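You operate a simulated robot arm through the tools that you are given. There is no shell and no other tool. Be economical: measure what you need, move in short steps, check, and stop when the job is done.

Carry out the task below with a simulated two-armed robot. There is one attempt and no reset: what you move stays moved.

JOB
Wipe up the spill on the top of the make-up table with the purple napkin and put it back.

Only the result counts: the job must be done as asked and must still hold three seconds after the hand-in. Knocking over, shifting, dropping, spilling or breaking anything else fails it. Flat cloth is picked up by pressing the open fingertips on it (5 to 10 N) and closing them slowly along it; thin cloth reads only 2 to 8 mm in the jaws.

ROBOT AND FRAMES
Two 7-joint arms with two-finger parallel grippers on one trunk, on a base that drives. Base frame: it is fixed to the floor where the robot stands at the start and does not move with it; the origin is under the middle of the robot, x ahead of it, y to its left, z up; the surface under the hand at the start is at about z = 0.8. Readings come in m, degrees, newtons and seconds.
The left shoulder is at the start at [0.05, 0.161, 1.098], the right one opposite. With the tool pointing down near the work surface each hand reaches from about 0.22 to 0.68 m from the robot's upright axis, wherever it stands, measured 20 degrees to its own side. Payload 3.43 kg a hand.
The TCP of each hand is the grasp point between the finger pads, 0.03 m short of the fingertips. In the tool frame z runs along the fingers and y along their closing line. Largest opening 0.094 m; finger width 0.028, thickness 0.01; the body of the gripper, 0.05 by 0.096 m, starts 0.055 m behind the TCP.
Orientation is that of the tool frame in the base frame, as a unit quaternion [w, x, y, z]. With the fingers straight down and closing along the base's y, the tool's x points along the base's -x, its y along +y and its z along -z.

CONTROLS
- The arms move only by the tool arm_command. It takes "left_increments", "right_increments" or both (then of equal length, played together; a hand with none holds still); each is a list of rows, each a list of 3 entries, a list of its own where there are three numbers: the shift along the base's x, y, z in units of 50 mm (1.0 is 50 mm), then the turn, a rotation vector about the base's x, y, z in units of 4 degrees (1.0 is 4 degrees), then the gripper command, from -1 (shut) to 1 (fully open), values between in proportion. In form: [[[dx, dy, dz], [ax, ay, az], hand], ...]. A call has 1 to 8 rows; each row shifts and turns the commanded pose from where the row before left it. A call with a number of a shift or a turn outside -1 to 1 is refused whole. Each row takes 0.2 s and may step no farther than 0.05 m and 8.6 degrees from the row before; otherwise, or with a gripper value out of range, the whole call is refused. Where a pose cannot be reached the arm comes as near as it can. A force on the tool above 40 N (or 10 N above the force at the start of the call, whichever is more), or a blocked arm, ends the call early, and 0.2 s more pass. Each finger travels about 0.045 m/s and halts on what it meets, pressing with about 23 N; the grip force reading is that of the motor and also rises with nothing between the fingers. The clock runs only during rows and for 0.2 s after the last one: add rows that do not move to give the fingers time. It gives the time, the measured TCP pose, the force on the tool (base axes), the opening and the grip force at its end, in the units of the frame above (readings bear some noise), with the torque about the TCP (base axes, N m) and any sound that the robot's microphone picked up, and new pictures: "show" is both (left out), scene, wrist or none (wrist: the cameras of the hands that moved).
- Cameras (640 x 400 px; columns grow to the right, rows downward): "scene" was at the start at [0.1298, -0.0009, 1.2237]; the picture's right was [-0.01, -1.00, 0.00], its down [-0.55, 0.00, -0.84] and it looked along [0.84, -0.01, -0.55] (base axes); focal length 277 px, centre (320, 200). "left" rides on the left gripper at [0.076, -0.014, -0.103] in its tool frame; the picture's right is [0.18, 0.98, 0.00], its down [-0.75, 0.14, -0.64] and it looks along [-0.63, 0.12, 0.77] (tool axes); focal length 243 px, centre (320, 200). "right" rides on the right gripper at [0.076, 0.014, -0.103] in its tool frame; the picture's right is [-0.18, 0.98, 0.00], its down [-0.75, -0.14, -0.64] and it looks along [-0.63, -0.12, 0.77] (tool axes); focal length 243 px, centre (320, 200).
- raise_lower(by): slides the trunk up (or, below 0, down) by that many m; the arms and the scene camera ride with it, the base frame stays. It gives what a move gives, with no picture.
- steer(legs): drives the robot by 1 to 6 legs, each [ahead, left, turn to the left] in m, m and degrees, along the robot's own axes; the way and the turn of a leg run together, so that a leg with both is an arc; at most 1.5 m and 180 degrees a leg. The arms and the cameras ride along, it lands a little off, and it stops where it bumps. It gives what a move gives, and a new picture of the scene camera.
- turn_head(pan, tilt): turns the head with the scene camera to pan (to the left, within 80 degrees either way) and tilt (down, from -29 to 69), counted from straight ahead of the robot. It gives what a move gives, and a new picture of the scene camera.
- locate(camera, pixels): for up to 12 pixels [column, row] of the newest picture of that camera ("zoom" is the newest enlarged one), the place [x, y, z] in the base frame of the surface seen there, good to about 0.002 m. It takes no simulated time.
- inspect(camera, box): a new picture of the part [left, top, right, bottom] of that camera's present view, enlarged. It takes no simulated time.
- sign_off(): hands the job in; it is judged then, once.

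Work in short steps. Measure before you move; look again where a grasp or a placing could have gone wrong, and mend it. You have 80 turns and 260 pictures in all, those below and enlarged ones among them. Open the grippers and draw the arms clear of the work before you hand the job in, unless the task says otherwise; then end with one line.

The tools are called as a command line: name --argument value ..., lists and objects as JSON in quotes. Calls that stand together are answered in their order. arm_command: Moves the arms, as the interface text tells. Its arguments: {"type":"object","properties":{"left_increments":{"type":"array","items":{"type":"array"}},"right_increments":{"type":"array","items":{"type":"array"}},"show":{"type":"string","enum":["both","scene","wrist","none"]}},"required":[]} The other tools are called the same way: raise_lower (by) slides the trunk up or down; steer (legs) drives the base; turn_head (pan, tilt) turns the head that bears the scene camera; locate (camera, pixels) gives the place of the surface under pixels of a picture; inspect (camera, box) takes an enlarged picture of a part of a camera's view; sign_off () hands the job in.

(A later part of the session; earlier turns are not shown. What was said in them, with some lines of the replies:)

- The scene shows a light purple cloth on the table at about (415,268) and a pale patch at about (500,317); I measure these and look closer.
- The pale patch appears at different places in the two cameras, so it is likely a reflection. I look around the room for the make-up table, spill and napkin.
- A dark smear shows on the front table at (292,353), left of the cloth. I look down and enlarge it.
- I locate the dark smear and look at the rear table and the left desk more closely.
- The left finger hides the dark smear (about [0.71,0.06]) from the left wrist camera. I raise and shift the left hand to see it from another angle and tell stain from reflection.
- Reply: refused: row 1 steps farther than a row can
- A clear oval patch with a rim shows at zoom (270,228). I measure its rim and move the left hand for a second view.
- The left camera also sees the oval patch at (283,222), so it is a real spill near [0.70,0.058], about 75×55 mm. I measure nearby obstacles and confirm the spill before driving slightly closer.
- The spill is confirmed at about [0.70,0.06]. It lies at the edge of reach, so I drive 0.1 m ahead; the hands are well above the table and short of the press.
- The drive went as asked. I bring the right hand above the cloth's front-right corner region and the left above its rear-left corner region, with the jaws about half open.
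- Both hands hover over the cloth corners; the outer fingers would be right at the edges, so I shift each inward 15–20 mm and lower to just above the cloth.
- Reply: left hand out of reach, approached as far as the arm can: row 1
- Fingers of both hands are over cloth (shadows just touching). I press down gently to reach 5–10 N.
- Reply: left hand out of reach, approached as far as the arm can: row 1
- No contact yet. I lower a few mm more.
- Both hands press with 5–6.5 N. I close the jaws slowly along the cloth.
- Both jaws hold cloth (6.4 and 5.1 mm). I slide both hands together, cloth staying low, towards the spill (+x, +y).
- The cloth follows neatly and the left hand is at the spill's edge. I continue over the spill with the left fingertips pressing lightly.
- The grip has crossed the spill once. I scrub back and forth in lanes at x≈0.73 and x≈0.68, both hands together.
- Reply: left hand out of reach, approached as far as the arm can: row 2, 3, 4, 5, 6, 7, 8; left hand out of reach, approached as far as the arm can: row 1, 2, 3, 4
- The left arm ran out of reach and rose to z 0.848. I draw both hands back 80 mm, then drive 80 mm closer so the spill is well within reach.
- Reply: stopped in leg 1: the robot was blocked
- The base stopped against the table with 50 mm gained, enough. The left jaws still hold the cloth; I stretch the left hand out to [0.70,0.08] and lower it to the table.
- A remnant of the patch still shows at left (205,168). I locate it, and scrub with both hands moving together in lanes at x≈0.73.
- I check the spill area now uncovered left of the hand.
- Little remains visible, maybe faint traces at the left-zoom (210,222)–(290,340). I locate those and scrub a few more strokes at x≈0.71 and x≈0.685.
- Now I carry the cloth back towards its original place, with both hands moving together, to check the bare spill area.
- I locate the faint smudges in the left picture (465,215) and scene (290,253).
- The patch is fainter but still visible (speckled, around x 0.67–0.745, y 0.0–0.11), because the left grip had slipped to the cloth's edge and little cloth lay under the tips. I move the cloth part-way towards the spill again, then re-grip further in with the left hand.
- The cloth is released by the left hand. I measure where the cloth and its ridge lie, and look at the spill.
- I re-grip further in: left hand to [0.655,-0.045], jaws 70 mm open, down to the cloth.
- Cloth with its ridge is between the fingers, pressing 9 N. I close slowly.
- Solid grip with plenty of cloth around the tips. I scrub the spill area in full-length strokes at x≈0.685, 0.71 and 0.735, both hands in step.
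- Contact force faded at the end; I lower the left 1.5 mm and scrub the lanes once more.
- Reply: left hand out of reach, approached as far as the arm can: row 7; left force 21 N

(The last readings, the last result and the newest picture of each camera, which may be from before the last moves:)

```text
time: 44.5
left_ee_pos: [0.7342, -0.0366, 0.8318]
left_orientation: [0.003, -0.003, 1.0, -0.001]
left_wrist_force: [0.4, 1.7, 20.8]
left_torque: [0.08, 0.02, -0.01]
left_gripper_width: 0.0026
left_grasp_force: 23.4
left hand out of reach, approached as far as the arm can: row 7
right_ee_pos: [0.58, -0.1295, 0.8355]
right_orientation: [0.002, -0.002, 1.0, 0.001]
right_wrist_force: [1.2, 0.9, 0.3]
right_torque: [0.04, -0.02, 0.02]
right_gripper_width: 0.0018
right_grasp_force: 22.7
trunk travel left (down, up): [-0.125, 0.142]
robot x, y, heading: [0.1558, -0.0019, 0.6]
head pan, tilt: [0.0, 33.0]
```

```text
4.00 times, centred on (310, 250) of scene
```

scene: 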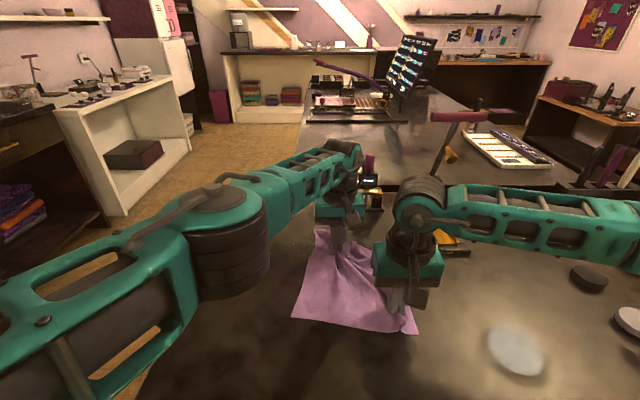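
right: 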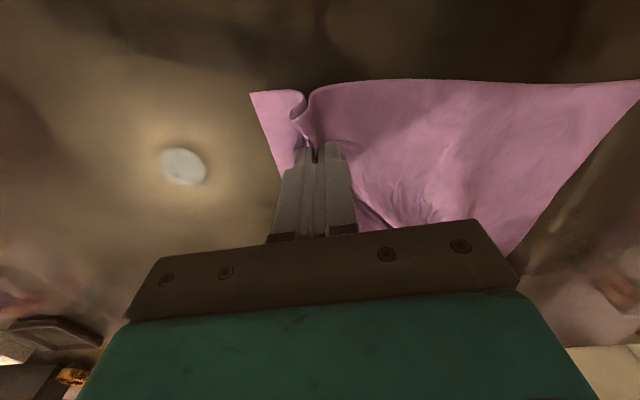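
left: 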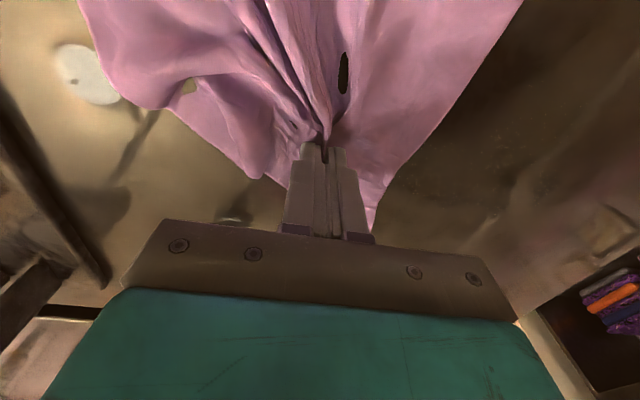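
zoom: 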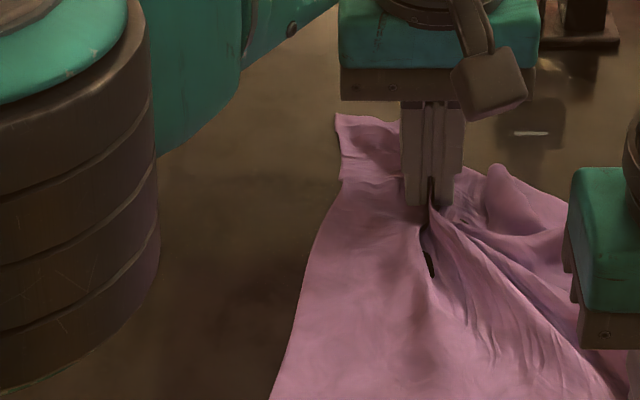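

The scrub is done. I draw the cloth back a bit, release with the left hand and withdraw it so that I can see the spill area clearly.

arm_command --right_increments '[[[-0.7, 0, 0], [0, 0, 0], -1], [[-0.7, 0, 0], [0, 0, 0], -1], [[0, 0, 0], [0, 0, 0], -1]]' --left_increments '[[[-0.7, 0, 0.03], [0, 0, 0], -1], [[-0.7, 0, 0], [0, 0, 0], -1], [[0, 0, 0], [0, 0, 0], -1]]' --show "none"

arm_command --left_increments '[[[0, 0, 0], [0, 0, 0], 0], [[0, 0, 0], [0, 0, 0], 0.2], [[0, 0, 0], [0, 0, 0], 0.2], [[0, 0, 0.5], [0, 0, 0], 0.2], [[0, 0, 1], [0, 0, 0], 0.2], [[0, 0.6, 0.7], [0, 0, 0], 0.2], [[0, 0.9, 0], [0, 0, 0], 0.2], [[-0.5, 0.8, 0], [0, 0, 0], 0.2]]' --show "none"

arm_command --left_increments '[[[-0.5, 0.8, 0], [0, 0, 0], 0.2], [[-0.5, 0.8, 0], [0, 0, 0], 0.2], [[-0.5, 0.8, 0], [0, 0, 0], 0.2], [[0, 0, 0], [0, 0, 0], 0.2]]'

inspect --camera "scene" --box '[210, 200, 370, 300]'

```text
time: 44.8
left_ee_pos: [0.7312, -0.0405, 0.832]
left_orientation: [-0.001, -0.001, 1.0, 0.004]
left_wrist_force: [-6.3, 0.0, 12.6]
left_torque: [0.07, 0.19, 0.03]
left_gripper_width: 0.0023
left_grasp_force: 22.8
right_ee_pos: [0.5668, -0.1288, 0.8352]
right_orientation: [0.003, -0.002, 1.0, 0.002]
right_wrist_force: [3.7, 1.6, 0.4]
right_torque: [0.06, -0.1, -0.01]
right_gripper_width: 0.0024
right_grasp_force: 23.3
trunk travel left (down, up): [-0.125, 0.142]
robot x, y, heading: [0.1511, -0.002, 0.3]
head pan, tilt: [0.0, 33.0]
stopped in row 1 (left hand): the force on the tool passed its limit at 64 N (the readings are from after the stop); the commanded pose is now the measured one
```

```text
time: 46.6
left_ee_pos: [0.7081, 0.0768, 0.9399]
left_orientation: [-0.002, -0.003, 1.0, 0.004]
left_wrist_force: [-0.4, -0.7, 0.0]
left_torque: [0.0, 0.01, -0.01]
left_gripper_width: 0.0563
left_grasp_force: 0.1
right_ee_pos: [0.5664, -0.1283, 0.835]
right_orientation: [0.001, -0.002, 1.0, 0.001]
right_wrist_force: [0.5, -0.2, 0.4]
right_torque: [-0.01, -0.03, 0.0]
right_gripper_width: 0.0023
right_grasp_force: 23.4
trunk travel left (down, up): [-0.125, 0.142]
robot x, y, heading: [0.1523, -0.0028, 0.6]
head pan, tilt: [0.0, 33.0]
```

```text
time: 47.6
left_ee_pos: [0.63, 0.199, 0.939]
left_orientation: [-0.001, -0.001, 1.0, 0.004]
left_wrist_force: [-0.2, 0.4, 0.1]
left_torque: [-0.02, 0.02, 0.0]
left_gripper_width: 0.0562
left_grasp_force: 0.3
right_ee_pos: [0.5668, -0.1291, 0.8354]
right_orientation: [0.002, -0.002, 1.0, 0.001]
right_wrist_force: [-0.6, 0.0, 0.0]
right_torque: [0.0, 0.01, -0.02]
right_gripper_width: 0.0021
right_grasp_force: 22.6
trunk travel left (down, up): [-0.125, 0.142]
robot x, y, heading: [0.1504, -0.0021, 0.3]
head pan, tilt: [0.0, 33.0]
```

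scene: 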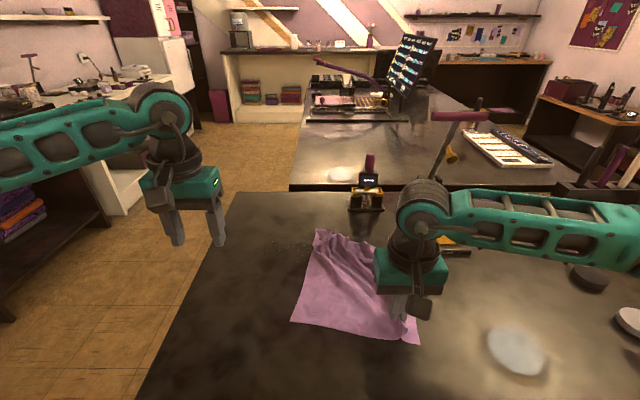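
left: 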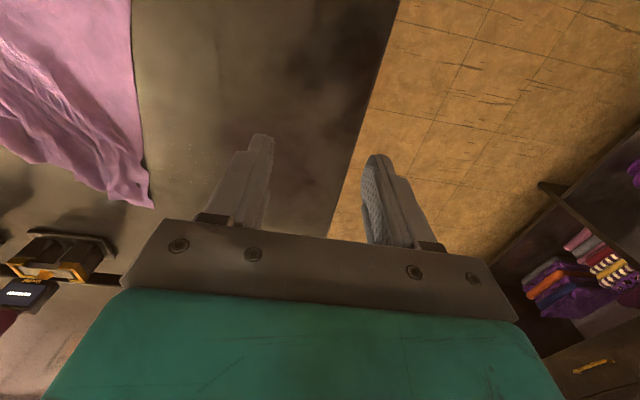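

```text
4.00 times, centred on (290, 250) of scene
```

zoom: 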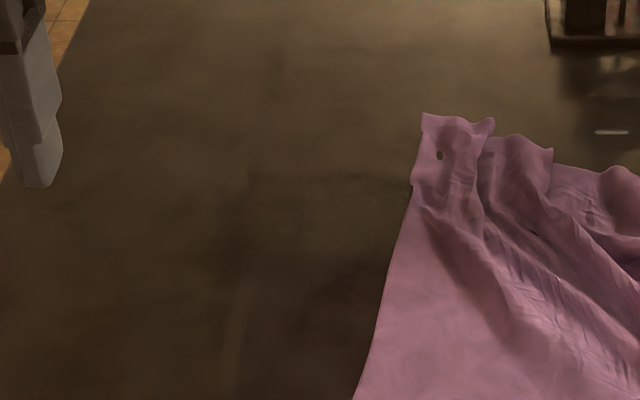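

The patch is almost gone; I enlarge both views to look for residue.

inspect --camera "left" --box '[120, 80, 280, 180]'

inspect --camera "scene" --box '[255, 225, 335, 275]'

locate --camera "zoom" --pixels '[[300, 160], [200, 160], [400, 160], [300, 60], [300, 260], [500, 100]]'

```text
4.00 times, centred on (200, 130) of left
```

zoom: 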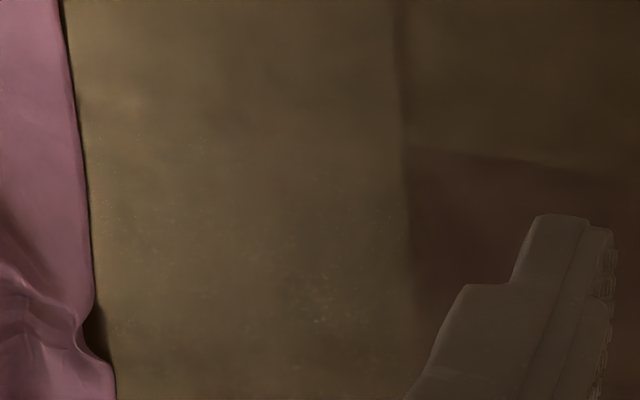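

```text
8.00 times, centred on (295, 250) of scene
```

zoom: 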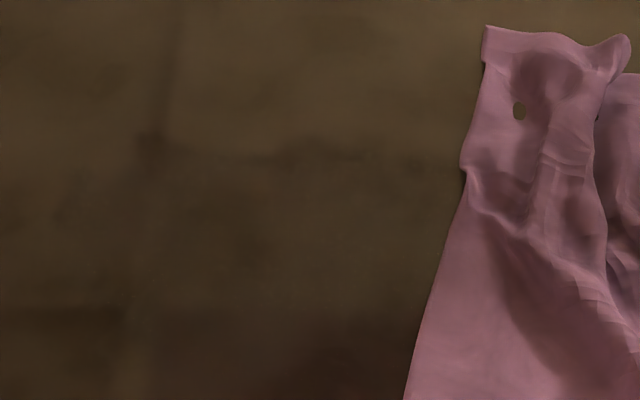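

```text
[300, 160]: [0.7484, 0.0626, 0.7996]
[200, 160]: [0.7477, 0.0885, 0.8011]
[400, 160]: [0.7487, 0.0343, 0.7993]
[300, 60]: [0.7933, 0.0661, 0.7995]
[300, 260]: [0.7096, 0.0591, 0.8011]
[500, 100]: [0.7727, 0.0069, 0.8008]
```

Only faint specks remain in the left view around (200,155); I locate them and move the head for a different light angle.

locate --camera "left" --pixels '[[200, 155], [167, 120], [195, 147], [205, 160], [160, 118], [180, 140]]'

turn_head --pan 10 --tilt 45

inspect --camera "scene" --box '[280, 120, 440, 220]'

```text
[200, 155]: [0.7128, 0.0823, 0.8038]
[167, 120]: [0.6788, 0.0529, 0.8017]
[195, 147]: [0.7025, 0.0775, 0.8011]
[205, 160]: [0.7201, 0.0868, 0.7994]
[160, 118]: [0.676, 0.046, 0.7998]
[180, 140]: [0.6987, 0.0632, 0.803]
```

```text
time: 48.3
left_ee_pos: [0.631, 0.1987, 0.9386]
left_orientation: [-0.002, -0.002, 1.0, 0.005]
left_wrist_force: [0.6, 0.0, -0.5]
left_torque: [0.02, 0.0, -0.02]
left_gripper_width: 0.0562
left_grasp_force: 0.0
right_ee_pos: [0.5671, -0.1296, 0.8341]
right_orientation: [0.002, -0.003, 1.0, 0.001]
right_wrist_force: [-0.6, 0.0, -0.2]
right_torque: [0.01, 0.0, -0.01]
right_gripper_width: 0.0018
right_grasp_force: 23.4
trunk travel left (down, up): [-0.125, 0.142]
robot x, y, heading: [0.1478, -0.0058, 0.3]
head pan, tilt: [10.0, 45.0]
```

scene: 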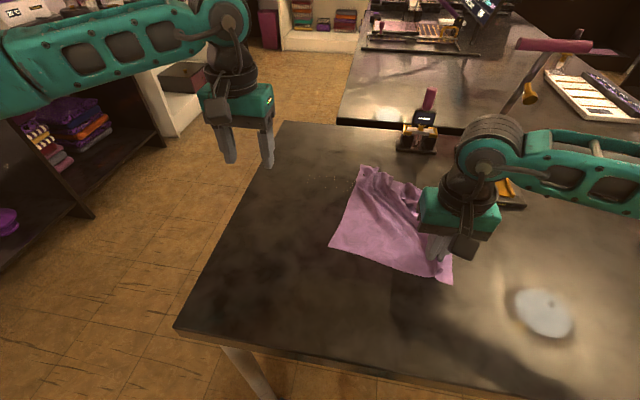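

```text
4.00 times, centred on (360, 170) of scene
```

zoom: 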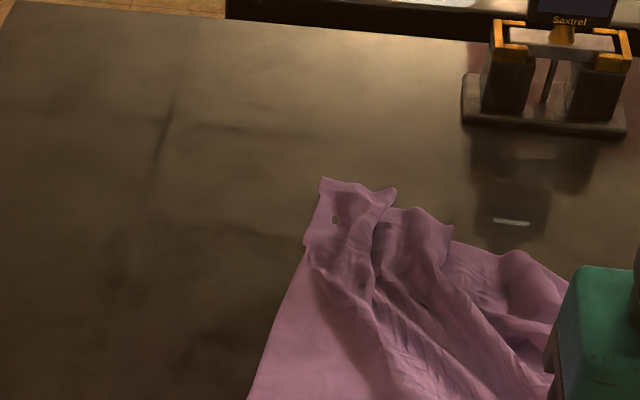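

Faint specks remain in the spill region, so I take a second scrub. First I measure the residue and the cloth's bunch, with the head in this position.

inspect --camera "scene" --box '[290, 155, 370, 205]'

locate --camera "scene" --pixels '[[310, 185], [322, 180], [335, 178], [345, 180], [362, 168], [358, 182], [376, 172], [400, 185], [380, 200], [350, 215]]'

arm_command --left_increments '[[[0.27, -0.9, 0], [0, 0, 0], 0.4], [[0.27, -0.9, 0], [0, 0, 0], 0.4], [[0.27, -0.9, 0], [0, 0, 0], 0.4], [[0.27, -0.9, 0], [0, 0, 0], 0.4], [[0.27, -0.9, 0], [0, 0, 0], 0.4], [[0.2, -0.18, -0.7], [0, 0, 0], 0.4], [[0, 0, -0.6], [0, 0, 0], 0.4], [[0, 0, 0], [0, 0, 0], 0.4]]'

```text
8.00 times, centred on (330, 180) of scene
```

zoom: 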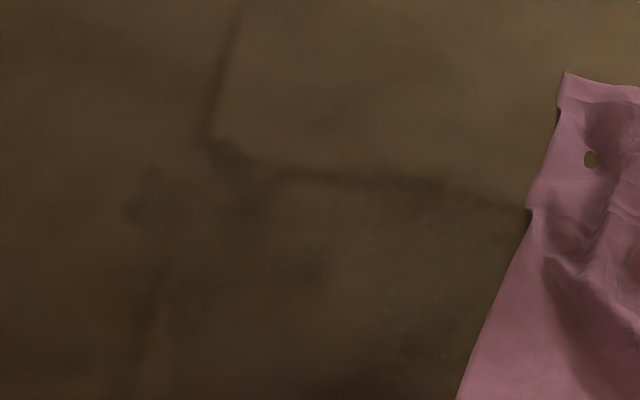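

```text
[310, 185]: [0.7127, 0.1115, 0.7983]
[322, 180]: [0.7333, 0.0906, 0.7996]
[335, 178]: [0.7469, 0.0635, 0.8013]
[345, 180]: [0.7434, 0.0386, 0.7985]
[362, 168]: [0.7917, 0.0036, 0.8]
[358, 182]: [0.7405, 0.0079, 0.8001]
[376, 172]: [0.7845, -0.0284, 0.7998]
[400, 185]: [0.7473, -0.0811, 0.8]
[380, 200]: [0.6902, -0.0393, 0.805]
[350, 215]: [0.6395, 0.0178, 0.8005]
```

```text
time: 50.1
left_ee_pos: [0.7104, -0.0371, 0.8722]
left_orientation: [-0.001, -0.002, 1.0, 0.005]
left_wrist_force: [-0.2, -0.5, 0.1]
left_torque: [0.01, 0.03, -0.01]
left_gripper_width: 0.0657
left_grasp_force: 0.0
right_ee_pos: [0.5672, -0.1289, 0.8355]
right_orientation: [0.001, -0.003, 1.0, 0.001]
right_wrist_force: [0.9, 0.0, 0.3]
right_torque: [-0.02, -0.02, 0.0]
right_gripper_width: 0.0019
right_grasp_force: 22.8
trunk travel left (down, up): [-0.125, 0.142]
robot x, y, heading: [0.1497, -0.0021, 0.3]
head pan, tilt: [10.0, 45.0]
```

scene: 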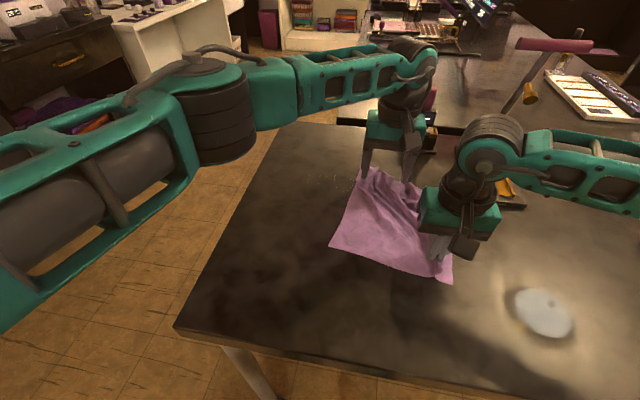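
left: 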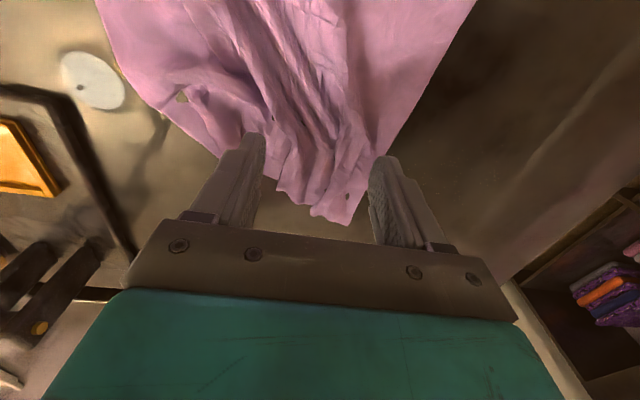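

Cloth bunch is between the fingers. I lower to contact and close.

arm_command --left_increments '[[[0, 0, -0.5], [0, 0, 0], 0.4], [[0, 0, -0.3], [0, 0, 0], 0.4], [[0, 0, -0.03], [0, 0, 0], 0.2], [[0, 0, 0], [0, 0, 0], 0], [[0, 0, 0], [0, 0, 0], -0.3], [[0, 0, 0], [0, 0, 0], -0.6], [[0, 0, 0], [0, 0, 0], -1], [[0, 0, 0], [0, 0, 0], -1]]' --show "wrist"

```text
time: 51.9
left_ee_pos: [0.7112, -0.0372, 0.8337]
left_orientation: [-0.001, -0.002, 1.0, 0.005]
left_wrist_force: [-0.9, -0.6, 1.8]
left_torque: [0.02, 0.0, -0.01]
left_gripper_width: 0.0034
left_grasp_force: 22.6
right_ee_pos: [0.5673, -0.1302, 0.8355]
right_orientation: [0.002, -0.003, 1.0, 0.001]
right_wrist_force: [0.7, 0.1, 0.4]
right_torque: [-0.01, 0.01, 0.01]
right_gripper_width: 0.0023
right_grasp_force: 22.6
trunk travel left (down, up): [-0.125, 0.142]
robot x, y, heading: [0.1489, -0.0034, 0.3]
head pan, tilt: [10.0, 45.0]
```

left: 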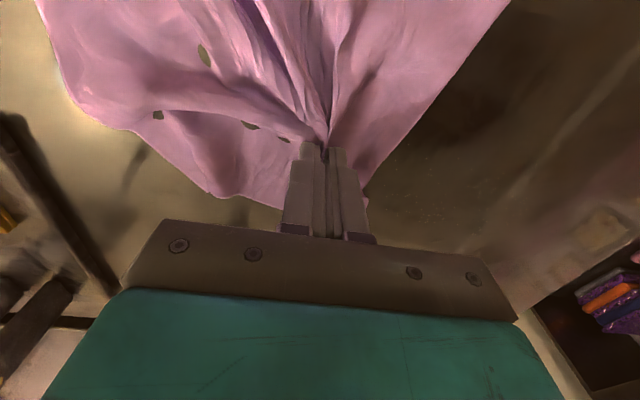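

Gripped. I press about 1.5 mm more and scrub again over x 0.675–0.745, y 0–0.11.

arm_command --right_increments '[[[0, 0.6, 0], [0, 0, 0], -1], [[0, 0.8, 0], [0, 0, 0], -1], [[0, 0.8, 0], [0, 0, 0], -1], [[0, 0.8, 0], [0, 0, 0], -1], [[0.5, 0, 0], [0, 0, 0], -1], [[0, -0.8, 0], [0, 0, 0], -1], [[0, -0.8, 0], [0, 0, 0], -1], [[0, -0.5, 0], [0, 0, 0], -1]]' --left_increments '[[[0, 0.6, -0.03], [0, 0, 0], -1], [[0, 0.8, 0], [0, 0, 0], -1], [[0, 0.8, 0], [0, 0, 0], -1], [[0, 0.8, 0], [0, 0, 0], -1], [[0.5, 0, 0], [0, 0, 0], -1], [[0, -0.8, 0], [0, 0, 0], -1], [[0, -0.8, 0], [0, 0, 0], -1], [[0, -0.5, 0], [0, 0, 0], -1]]' --show "none"

arm_command --right_increments '[[[-0.4, 0, 0], [0, 0, 0], -1], [[-0.4, 0, 0], [0, 0, 0], -1], [[0, 0.7, 0], [0, 0, 0], -1], [[0, 0.7, 0], [0, 0, 0], -1], [[0, 0.7, 0], [0, 0, 0], -1], [[-0.4, 0, 0], [0, 0, 0], -1], [[0, -0.8, 0], [0, 0, 0], -1], [[0, -0.8, 0], [0, 0, 0], -1]]' --left_increments '[[[-0.4, 0, 0], [0, 0, 0], -1], [[-0.4, 0, 0], [0, 0, 0], -1], [[0, 0.7, 0], [0, 0, 0], -1], [[0, 0.7, 0], [0, 0, 0], -1], [[0, 0.7, 0], [0, 0, 0], -1], [[-0.4, 0, 0], [0, 0, 0], -1], [[0, -0.8, 0], [0, 0, 0], -1], [[0, -0.8, 0], [0, 0, 0], -1]]'

```text
time: 53.7
left_ee_pos: [0.7329, 0.0095, 0.8319]
left_orientation: [0.0, -0.001, 1.0, 0.004]
left_wrist_force: [0.3, 4.6, 21.4]
left_torque: [0.11, 0.07, -0.01]
left_gripper_width: 0.0032
left_grasp_force: 23.1
right_ee_pos: [0.5919, -0.0829, 0.8357]
right_orientation: [0.003, -0.002, 1.0, 0.002]
right_wrist_force: [1.1, 0.6, 0.1]
right_torque: [0.01, 0.0, 0.01]
right_gripper_width: 0.0019
right_grasp_force: 23.1
trunk travel left (down, up): [-0.125, 0.142]
robot x, y, heading: [0.1522, -0.0012, 0.2]
head pan, tilt: [10.0, 45.0]
```

```text
time: 55.5
left_ee_pos: [0.6728, 0.0294, 0.832]
left_orientation: [-0.003, -0.001, 1.0, 0.003]
left_wrist_force: [-1.8, -2.2, 6.1]
left_torque: [-0.01, 0.07, 0.03]
left_gripper_width: 0.0033
left_grasp_force: 23.5
right_ee_pos: [0.5311, -0.0605, 0.8337]
right_orientation: [0.003, -0.002, 1.0, 0.001]
right_wrist_force: [0.3, 0.4, -0.2]
right_torque: [0.01, 0.0, 0.03]
right_gripper_width: 0.0021
right_grasp_force: 22.4
trunk travel left (down, up): [-0.125, 0.142]
robot x, y, heading: [0.1527, -0.0025, 0.3]
head pan, tilt: [10.0, 45.0]
```

scene: 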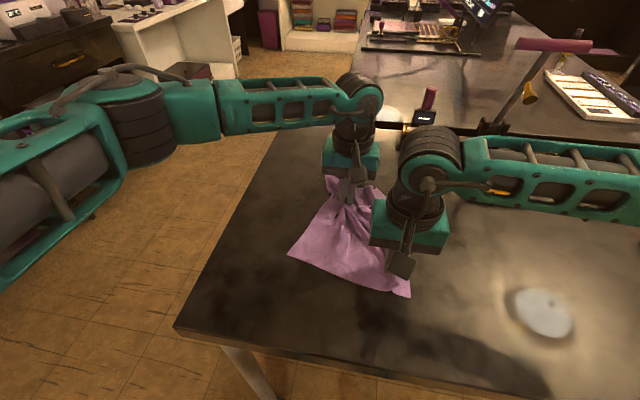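
right: 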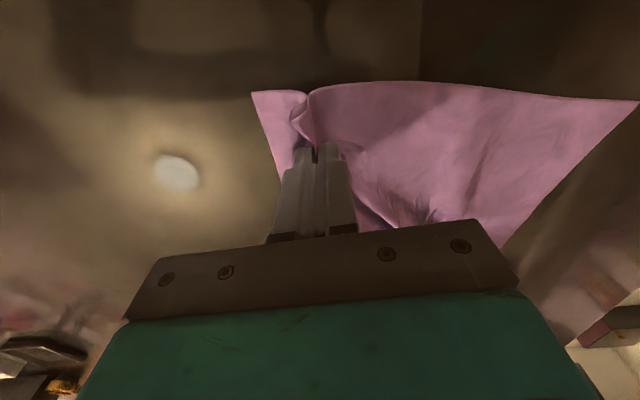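
left: 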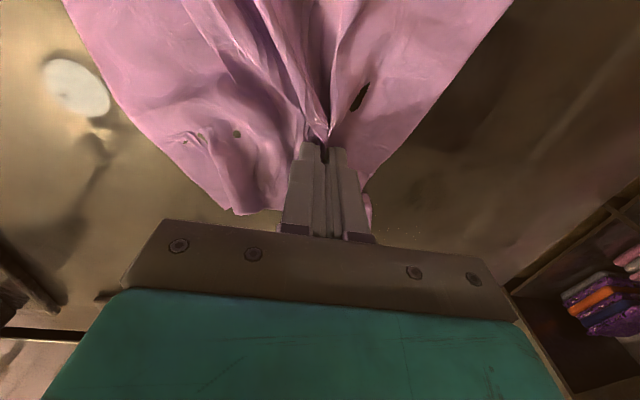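

Now I bring the cloth back most of the way, release the left hand and withdraw it to view the table.

arm_command --right_increments '[[[0, 0, 0], [0, 0, 0], -1], [[-0.2, -0.5, 0], [0, 0, 0], -1], [[-0.2, -0.5, 0], [0, 0, 0], -1], [[-0.2, -0.5, 0], [0, 0, 0], -1], [[-0.2, -0.5, 0], [0, 0, 0], -1], [[-0.2, -0.4, 0], [0, 0, 0], -1], [[0, 0, 0], [0, 0, 0], -1]]' --left_increments '[[[0, 0, 0.04], [0, 0, 0], -1], [[-0.2, -0.5, 0], [0, 0, 0], -1], [[-0.2, -0.5, 0], [0, 0, 0], -1], [[-0.2, -0.5, 0], [0, 0, 0], -1], [[-0.2, -0.5, 0], [0, 0, 0], -1], [[-0.2, -0.4, 0], [0, 0, 0], -1], [[0, 0, 0], [0, 0, 0], -1]]' --show "none"

arm_command --left_increments '[[[0, 0, 0], [0, 0, 0], 0], [[0, 0, 0], [0, 0, 0], 0.2], [[0, 0, 0], [0, 0, 0], 0.4], [[0, 0, 0.4], [0, 0, 0], 0.4], [[0, 0, 1], [0, 0, 0], 0.4], [[0, 0.6, 0.7], [0, 0, 0], 0.4], [[0, 0.9, 0], [0, 0, 0], 0.4], [[0, 0.9, 0], [0, 0, 0], 0.4]]' --show "none"

arm_command --left_increments '[[[0, 0.9, 0], [0, 0, 0], 0.4], [[-0.2, 0.9, 0], [0, 0, 0], 0.4], [[-0.2, 0.9, 0], [0, 0, 0], 0.4], [[0, 0.3, 0], [0, 0, 0], 0.4], [[0, 0, 0], [0, 0, 0], 0.4]]'

inspect --camera "scene" --box '[250, 140, 410, 240]'

inspect --camera "left" --box '[80, 80, 280, 205]'

```text
time: 57.1
left_ee_pos: [0.6241, -0.0895, 0.832]
left_orientation: [-0.001, -0.002, 1.0, 0.004]
left_wrist_force: [-1.2, 0.3, 3.2]
left_torque: [0.02, 0.03, 0.0]
left_gripper_width: 0.0031
left_grasp_force: 23.1
right_ee_pos: [0.483, -0.1799, 0.8363]
right_orientation: [0.002, -0.003, 1.0, 0.0]
right_wrist_force: [0.3, -0.2, -0.2]
right_torque: [0.01, 0.02, -0.01]
right_gripper_width: 0.0021
right_grasp_force: 23.0
trunk travel left (down, up): [-0.125, 0.142]
robot x, y, heading: [0.1559, -0.0024, 0.2]
head pan, tilt: [10.0, 45.0]
```

```text
time: 58.9
left_ee_pos: [0.6256, 0.0343, 0.9377]
left_orientation: [-0.001, 0.0, 1.0, 0.003]
left_wrist_force: [0.5, 0.0, -0.3]
left_torque: [-0.01, 0.01, -0.03]
left_gripper_width: 0.0658
left_grasp_force: 0.1
right_ee_pos: [0.4836, -0.1805, 0.8357]
right_orientation: [0.002, -0.002, 1.0, 0.001]
right_wrist_force: [-0.2, 0.9, -0.7]
right_torque: [0.02, -0.01, -0.02]
right_gripper_width: 0.002
right_grasp_force: 23.0
trunk travel left (down, up): [-0.125, 0.142]
robot x, y, heading: [0.1549, -0.0052, 0.5]
head pan, tilt: [10.0, 45.0]
```

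```text
time: 60.1
left_ee_pos: [0.606, 0.1835, 0.9369]
left_orientation: [0.0, -0.002, 1.0, 0.004]
left_wrist_force: [0.3, 0.4, -0.6]
left_torque: [0.03, -0.02, 0.0]
left_gripper_width: 0.0659
left_grasp_force: 0.1
right_ee_pos: [0.4821, -0.1793, 0.8358]
right_orientation: [0.002, -0.003, 1.0, 0.001]
right_wrist_force: [0.1, 0.9, 0.1]
right_torque: [0.0, 0.01, 0.03]
right_gripper_width: 0.002
right_grasp_force: 22.7
trunk travel left (down, up): [-0.125, 0.142]
robot x, y, heading: [0.1498, -0.0017, 0.1]
head pan, tilt: [10.0, 45.0]
```

scene: 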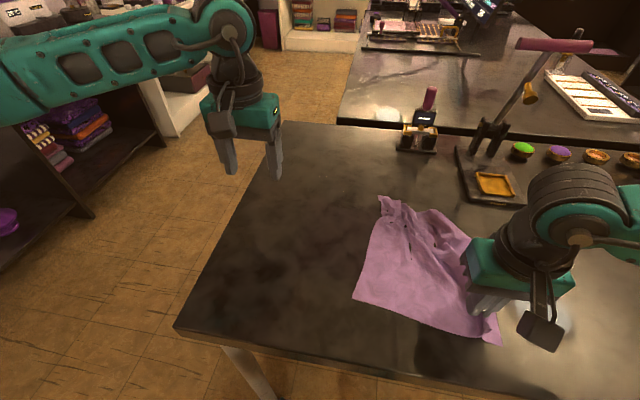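
left: 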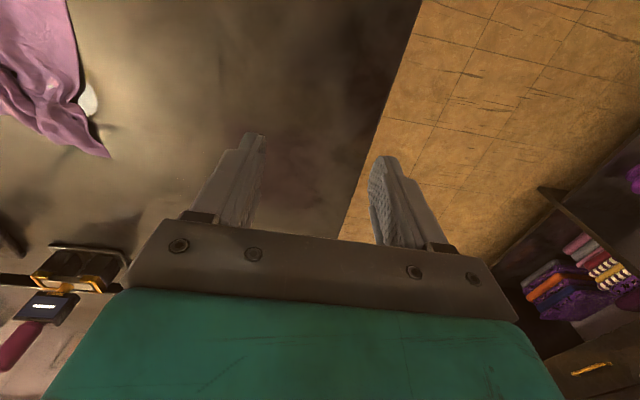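

```text
4.00 times, centred on (330, 190) of scene
```

zoom: 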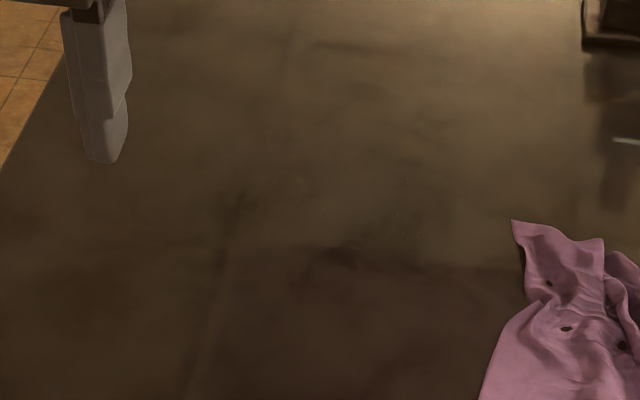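

```text
3.20 times, centred on (180, 142) of left
```

zoom: 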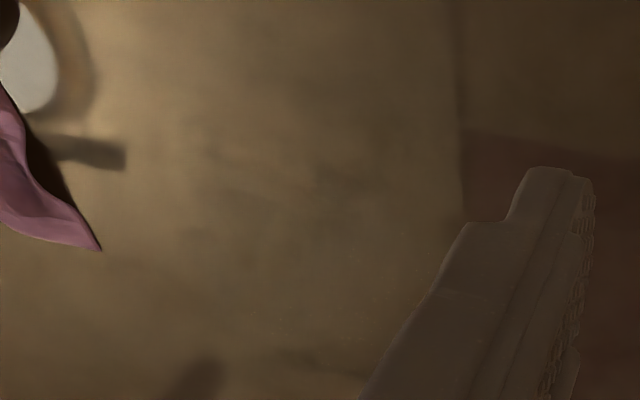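

The spill area looks clean. I check once more with the head angle used at the start.

turn_head --pan 0 --tilt 33

inspect --camera "scene" --box '[230, 200, 390, 300]'

locate --camera "scene" --pixels '[[284, 245], [300, 250], [320, 250], [290, 262]]'

```text
time: 60.9
left_ee_pos: [0.6049, 0.1825, 0.9362]
left_orientation: [-0.001, -0.001, 1.0, 0.005]
left_wrist_force: [0.1, 0.0, 0.1]
left_torque: [-0.03, -0.03, -0.01]
left_gripper_width: 0.0659
left_grasp_force: 0.1
right_ee_pos: [0.4835, -0.1797, 0.8357]
right_orientation: [0.002, -0.003, 1.0, 0.001]
right_wrist_force: [0.5, 0.2, 0.4]
right_torque: [0.01, 0.02, -0.02]
right_gripper_width: 0.0019
right_grasp_force: 23.1
trunk travel left (down, up): [-0.125, 0.142]
robot x, y, heading: [0.1522, -0.0, 0.1]
head pan, tilt: [0.0, 33.0]
```

scene: 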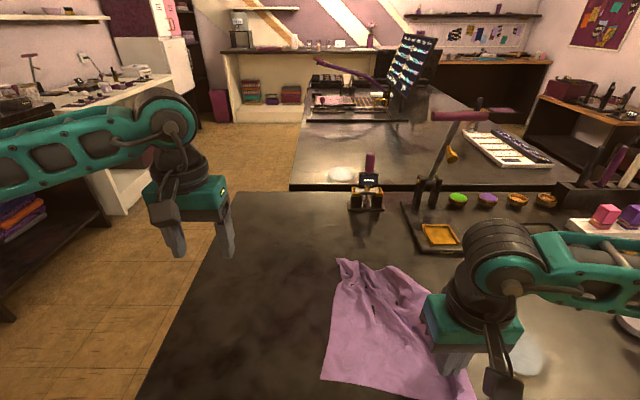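

```text
4.00 times, centred on (310, 250) of scene
```

zoom: 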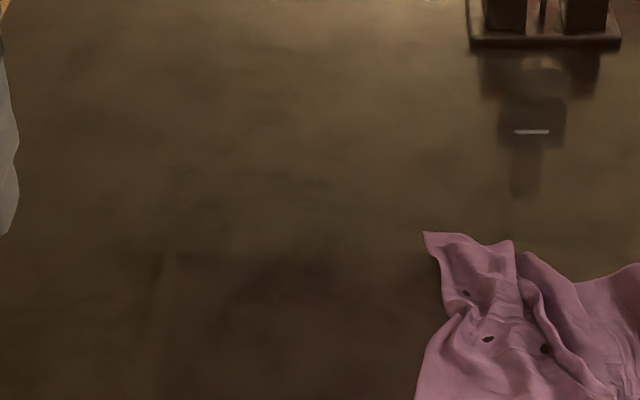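

```text
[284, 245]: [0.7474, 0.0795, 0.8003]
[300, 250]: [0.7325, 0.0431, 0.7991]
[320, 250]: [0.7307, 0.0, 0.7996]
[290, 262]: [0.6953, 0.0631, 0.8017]
```

The table is clean. I drag the cloth back with the right hand to its original grip position [0.449,-0.245].

arm_command --right_increments '[[[-0.23, -0.43, 0], [0, 0, 0], -1], [[-0.23, -0.43, 0], [0, 0, 0], -1], [[-0.23, -0.44, 0], [0, 0, 0], -1], [[0, 0, 0], [0, 0, 0], -1]]'

locate --camera "scene" --pixels '[[370, 270], [400, 290], [430, 280], [450, 282], [360, 320]]'

```text
time: 61.9
left_ee_pos: [0.6046, 0.1824, 0.936]
left_orientation: [0.0, -0.002, 1.0, 0.004]
left_wrist_force: [-0.2, 0.4, -0.2]
left_torque: [0.02, 0.03, 0.02]
left_gripper_width: 0.0658
left_grasp_force: 0.0
right_ee_pos: [0.4467, -0.2455, 0.8374]
right_orientation: [0.001, -0.002, 1.0, 0.001]
right_wrist_force: [-0.4, -0.3, 1.4]
right_torque: [0.01, -0.06, 0.0]
right_gripper_width: 0.0019
right_grasp_force: 22.7
trunk travel left (down, up): [-0.125, 0.142]
robot x, y, heading: [0.1528, -0.001, 0.4]
head pan, tilt: [0.0, 33.0]
```

scene: 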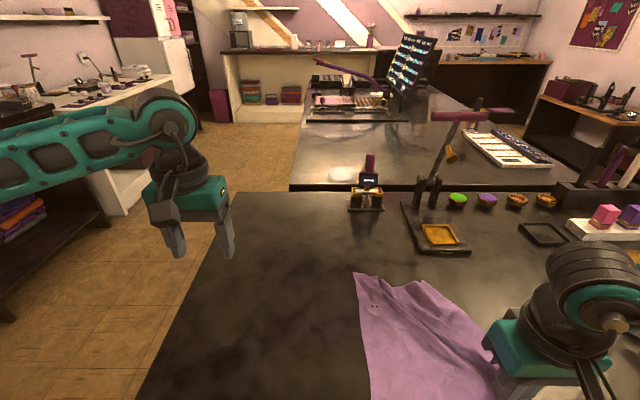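
right: 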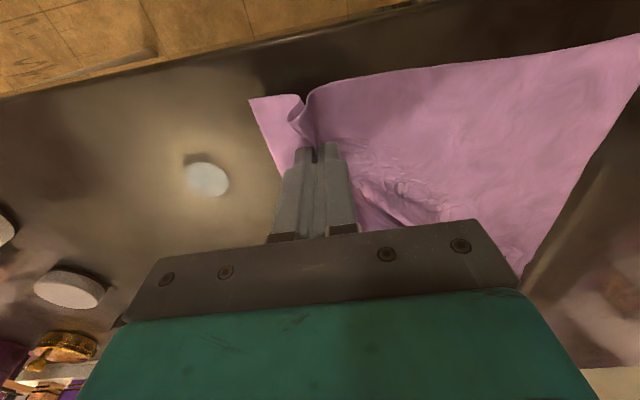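

```text
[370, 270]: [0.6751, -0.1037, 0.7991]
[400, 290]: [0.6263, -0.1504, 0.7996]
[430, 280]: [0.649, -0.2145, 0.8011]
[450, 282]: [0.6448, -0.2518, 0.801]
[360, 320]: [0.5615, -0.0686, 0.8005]
```

The cloth has straightened out well, close to its first place. I open the right hand, lift off and draw it aside to the right.

arm_command --right_increments '[[[0, 0, 0], [0, 0, 0], -0.5], [[0, 0, 0], [0, 0, 0], -0.2], [[0, 0, 0], [0, 0, 0], 0], [[0, 0, 0], [0, 0, 0], 0.2], [[0, 0, 0.4], [0, 0, 0], 0.2], [[0, 0, 0.9], [0, 0, 0], 0.2], [[0, 0, 1], [0, 0, 0], 0.2], [[0, 0, 1], [0, 0, 0], 0.2]]' --show "none"

steer --legs '[[-0.15, 0, 0]]'

arm_command --right_increments '[[[0, -0.9, 0.4], [0, 0, 0], 1], [[0, -0.9, 0], [0, 0, 0], 1], [[0, -0.9, 0], [0, 0, 0], 1], [[0, 0, 0], [0, 0, 0], 1]]'

locate --camera "scene" --pixels '[[342, 221], [448, 223], [496, 318], [344, 312]]'

```text
time: 63.7
left_ee_pos: [0.6046, 0.1817, 0.9379]
left_orientation: [-0.001, -0.002, 1.0, 0.004]
left_wrist_force: [-0.3, -0.7, 0.5]
left_torque: [-0.01, 0.01, -0.01]
left_gripper_width: 0.0657
left_grasp_force: 0.1
right_ee_pos: [0.4458, -0.2452, 1.0012]
right_orientation: [0.002, -0.002, 1.0, 0.001]
right_wrist_force: [0.5, -0.3, 0.0]
right_torque: [-0.03, -0.02, -0.04]
right_gripper_width: 0.0564
right_grasp_force: 0.0
trunk travel left (down, up): [-0.125, 0.142]
robot x, y, heading: [0.1531, -0.0004, 0.3]
head pan, tilt: [0.0, 33.0]
```

```text
time: 65.1
left_ee_pos: [0.4549, 0.1825, 0.9373]
left_orientation: [0.0, -0.002, 1.0, 0.004]
left_wrist_force: [0.0, -0.7, -0.1]
left_torque: [-0.01, -0.02, 0.01]
left_gripper_width: 0.0657
left_grasp_force: 0.0
right_ee_pos: [0.295, -0.2459, 1.0004]
right_orientation: [0.002, -0.002, 1.0, 0.001]
right_wrist_force: [-0.3, 0.0, -0.1]
right_torque: [0.0, 0.02, 0.04]
right_gripper_width: 0.0564
right_grasp_force: 0.0
trunk travel left (down, up): [-0.125, 0.142]
robot x, y, heading: [0.0004, -0.0052, 0.0]
head pan, tilt: [0.0, 33.0]
```

scene: 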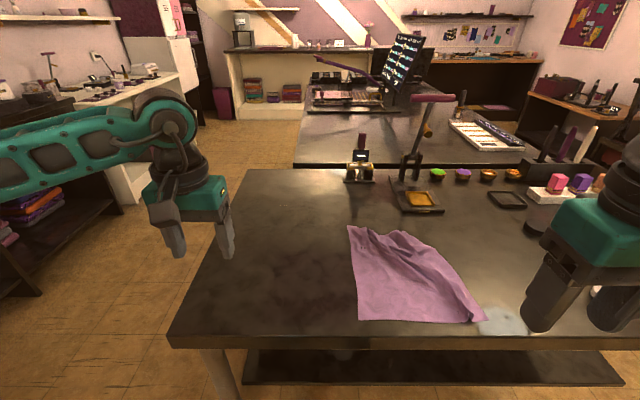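

```text
time: 66.1
left_ee_pos: [0.455, 0.1818, 0.9378]
left_orientation: [-0.001, -0.001, 1.0, 0.004]
left_wrist_force: [-0.1, -0.6, 0.4]
left_torque: [0.0, 0.01, -0.02]
left_gripper_width: 0.0657
left_grasp_force: 0.0
right_ee_pos: [0.2942, -0.3817, 1.0206]
right_orientation: [0.003, -0.002, 1.0, 0.001]
right_wrist_force: [0.6, 0.5, 0.6]
right_torque: [0.02, -0.03, 0.02]
right_gripper_width: 0.0941
right_grasp_force: 0.0
trunk travel left (down, up): [-0.125, 0.142]
robot x, y, heading: [-0.0022, -0.0006, 0.2]
head pan, tilt: [0.0, 33.0]
```

scene: 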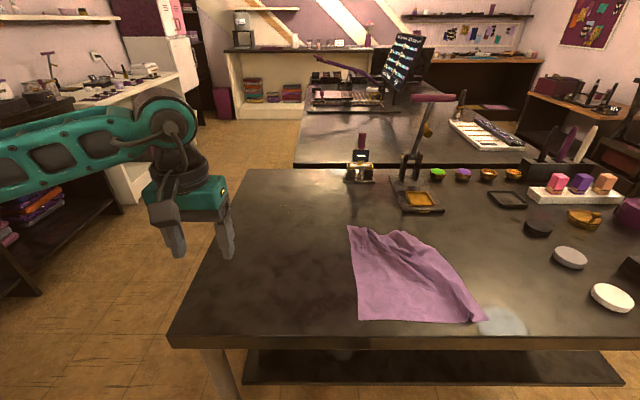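
right: 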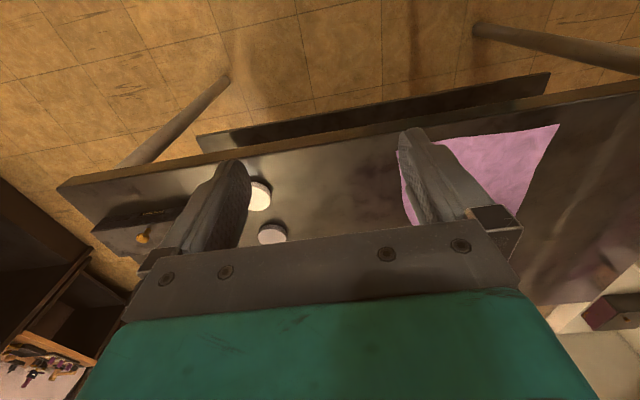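

```text
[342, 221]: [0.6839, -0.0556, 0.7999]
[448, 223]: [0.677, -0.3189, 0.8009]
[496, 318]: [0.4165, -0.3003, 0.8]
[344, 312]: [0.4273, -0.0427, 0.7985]
```

The table is clean where the spill was, nothing else has moved. I check the napkin's lie.

inspect --camera "scene" --box '[230, 180, 550, 380]'

locate --camera "scene" --pixels '[[349, 227], [405, 232], [433, 246], [482, 320], [360, 319], [440, 270], [297, 217], [395, 275]]'

inspect --camera "scene" --box '[230, 160, 390, 260]'

```text
2.00 times, centred on (390, 280) of scene
```

zoom: 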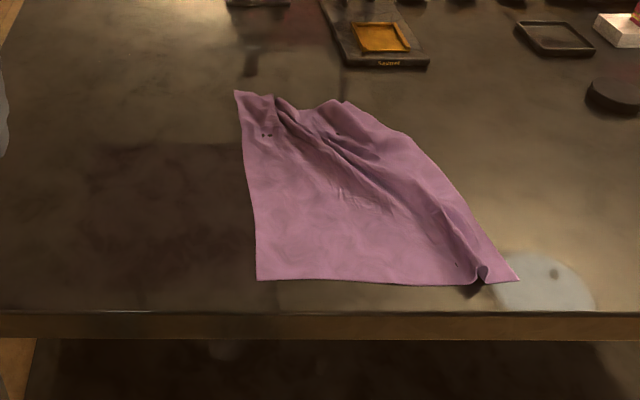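

```text
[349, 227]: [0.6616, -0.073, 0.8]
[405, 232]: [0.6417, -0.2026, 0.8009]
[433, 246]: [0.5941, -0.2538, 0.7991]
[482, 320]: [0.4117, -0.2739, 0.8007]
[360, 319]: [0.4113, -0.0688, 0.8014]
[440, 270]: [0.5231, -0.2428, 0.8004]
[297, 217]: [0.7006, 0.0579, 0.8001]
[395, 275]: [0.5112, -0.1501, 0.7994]
```

```text
4.00 times, centred on (310, 210) of scene
```

zoom: 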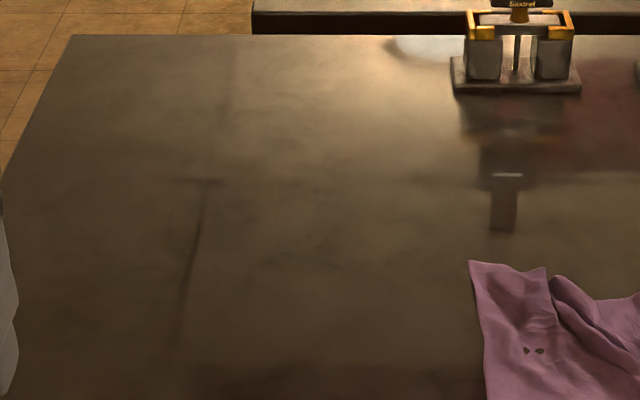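

The spill oval is gone and the napkin lies within about 2 cm of its first position. I open the left gripper and draw it clear.

arm_command --left_increments '[[[0, 0, 0.9], [0, 0, 0], 1], [[0, 0.6, 0.7], [0, 0, 0], 1], [[-0.7, 0.5, 0], [0, 0, 0], 1], [[-0.7, 0.5, 0], [0, 0, 0], 1], [[0, 0, 0], [0, 0, 0], 1], [[0, 0, 0], [0, 0, 0], 1]]' --show "scene"

```text
time: 67.5
left_ee_pos: [0.3821, 0.2599, 1.0167]
left_orientation: [-0.002, -0.002, 1.0, 0.005]
left_wrist_force: [-0.4, -0.3, -0.9]
left_torque: [0.02, 0.02, 0.02]
left_gripper_width: 0.094
left_grasp_force: 0.1
right_ee_pos: [0.2943, -0.3816, 1.0207]
right_orientation: [0.002, -0.002, 1.0, 0.002]
right_wrist_force: [0.2, 0.1, 0.6]
right_torque: [-0.04, 0.0, 0.01]
right_gripper_width: 0.094
right_grasp_force: 0.0
trunk travel left (down, up): [-0.125, 0.142]
robot x, y, heading: [0.0007, -0.0048, 0.3]
head pan, tilt: [0.0, 33.0]
```

scene: 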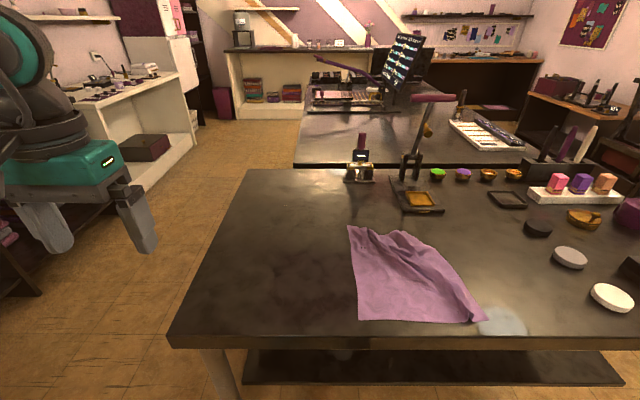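

The grippers are open, the arms are clear, the spill is wiped and the napkin is back, so I hand the job in.

sign_off

```text
The job is handed in.
```

I wiped up the spill with the purple napkin and put the napkin back, wrinkled and about 2 cm off where it first lay; nothing else on the table looks moved, and only a trace of the spill's outline shows under magnification.
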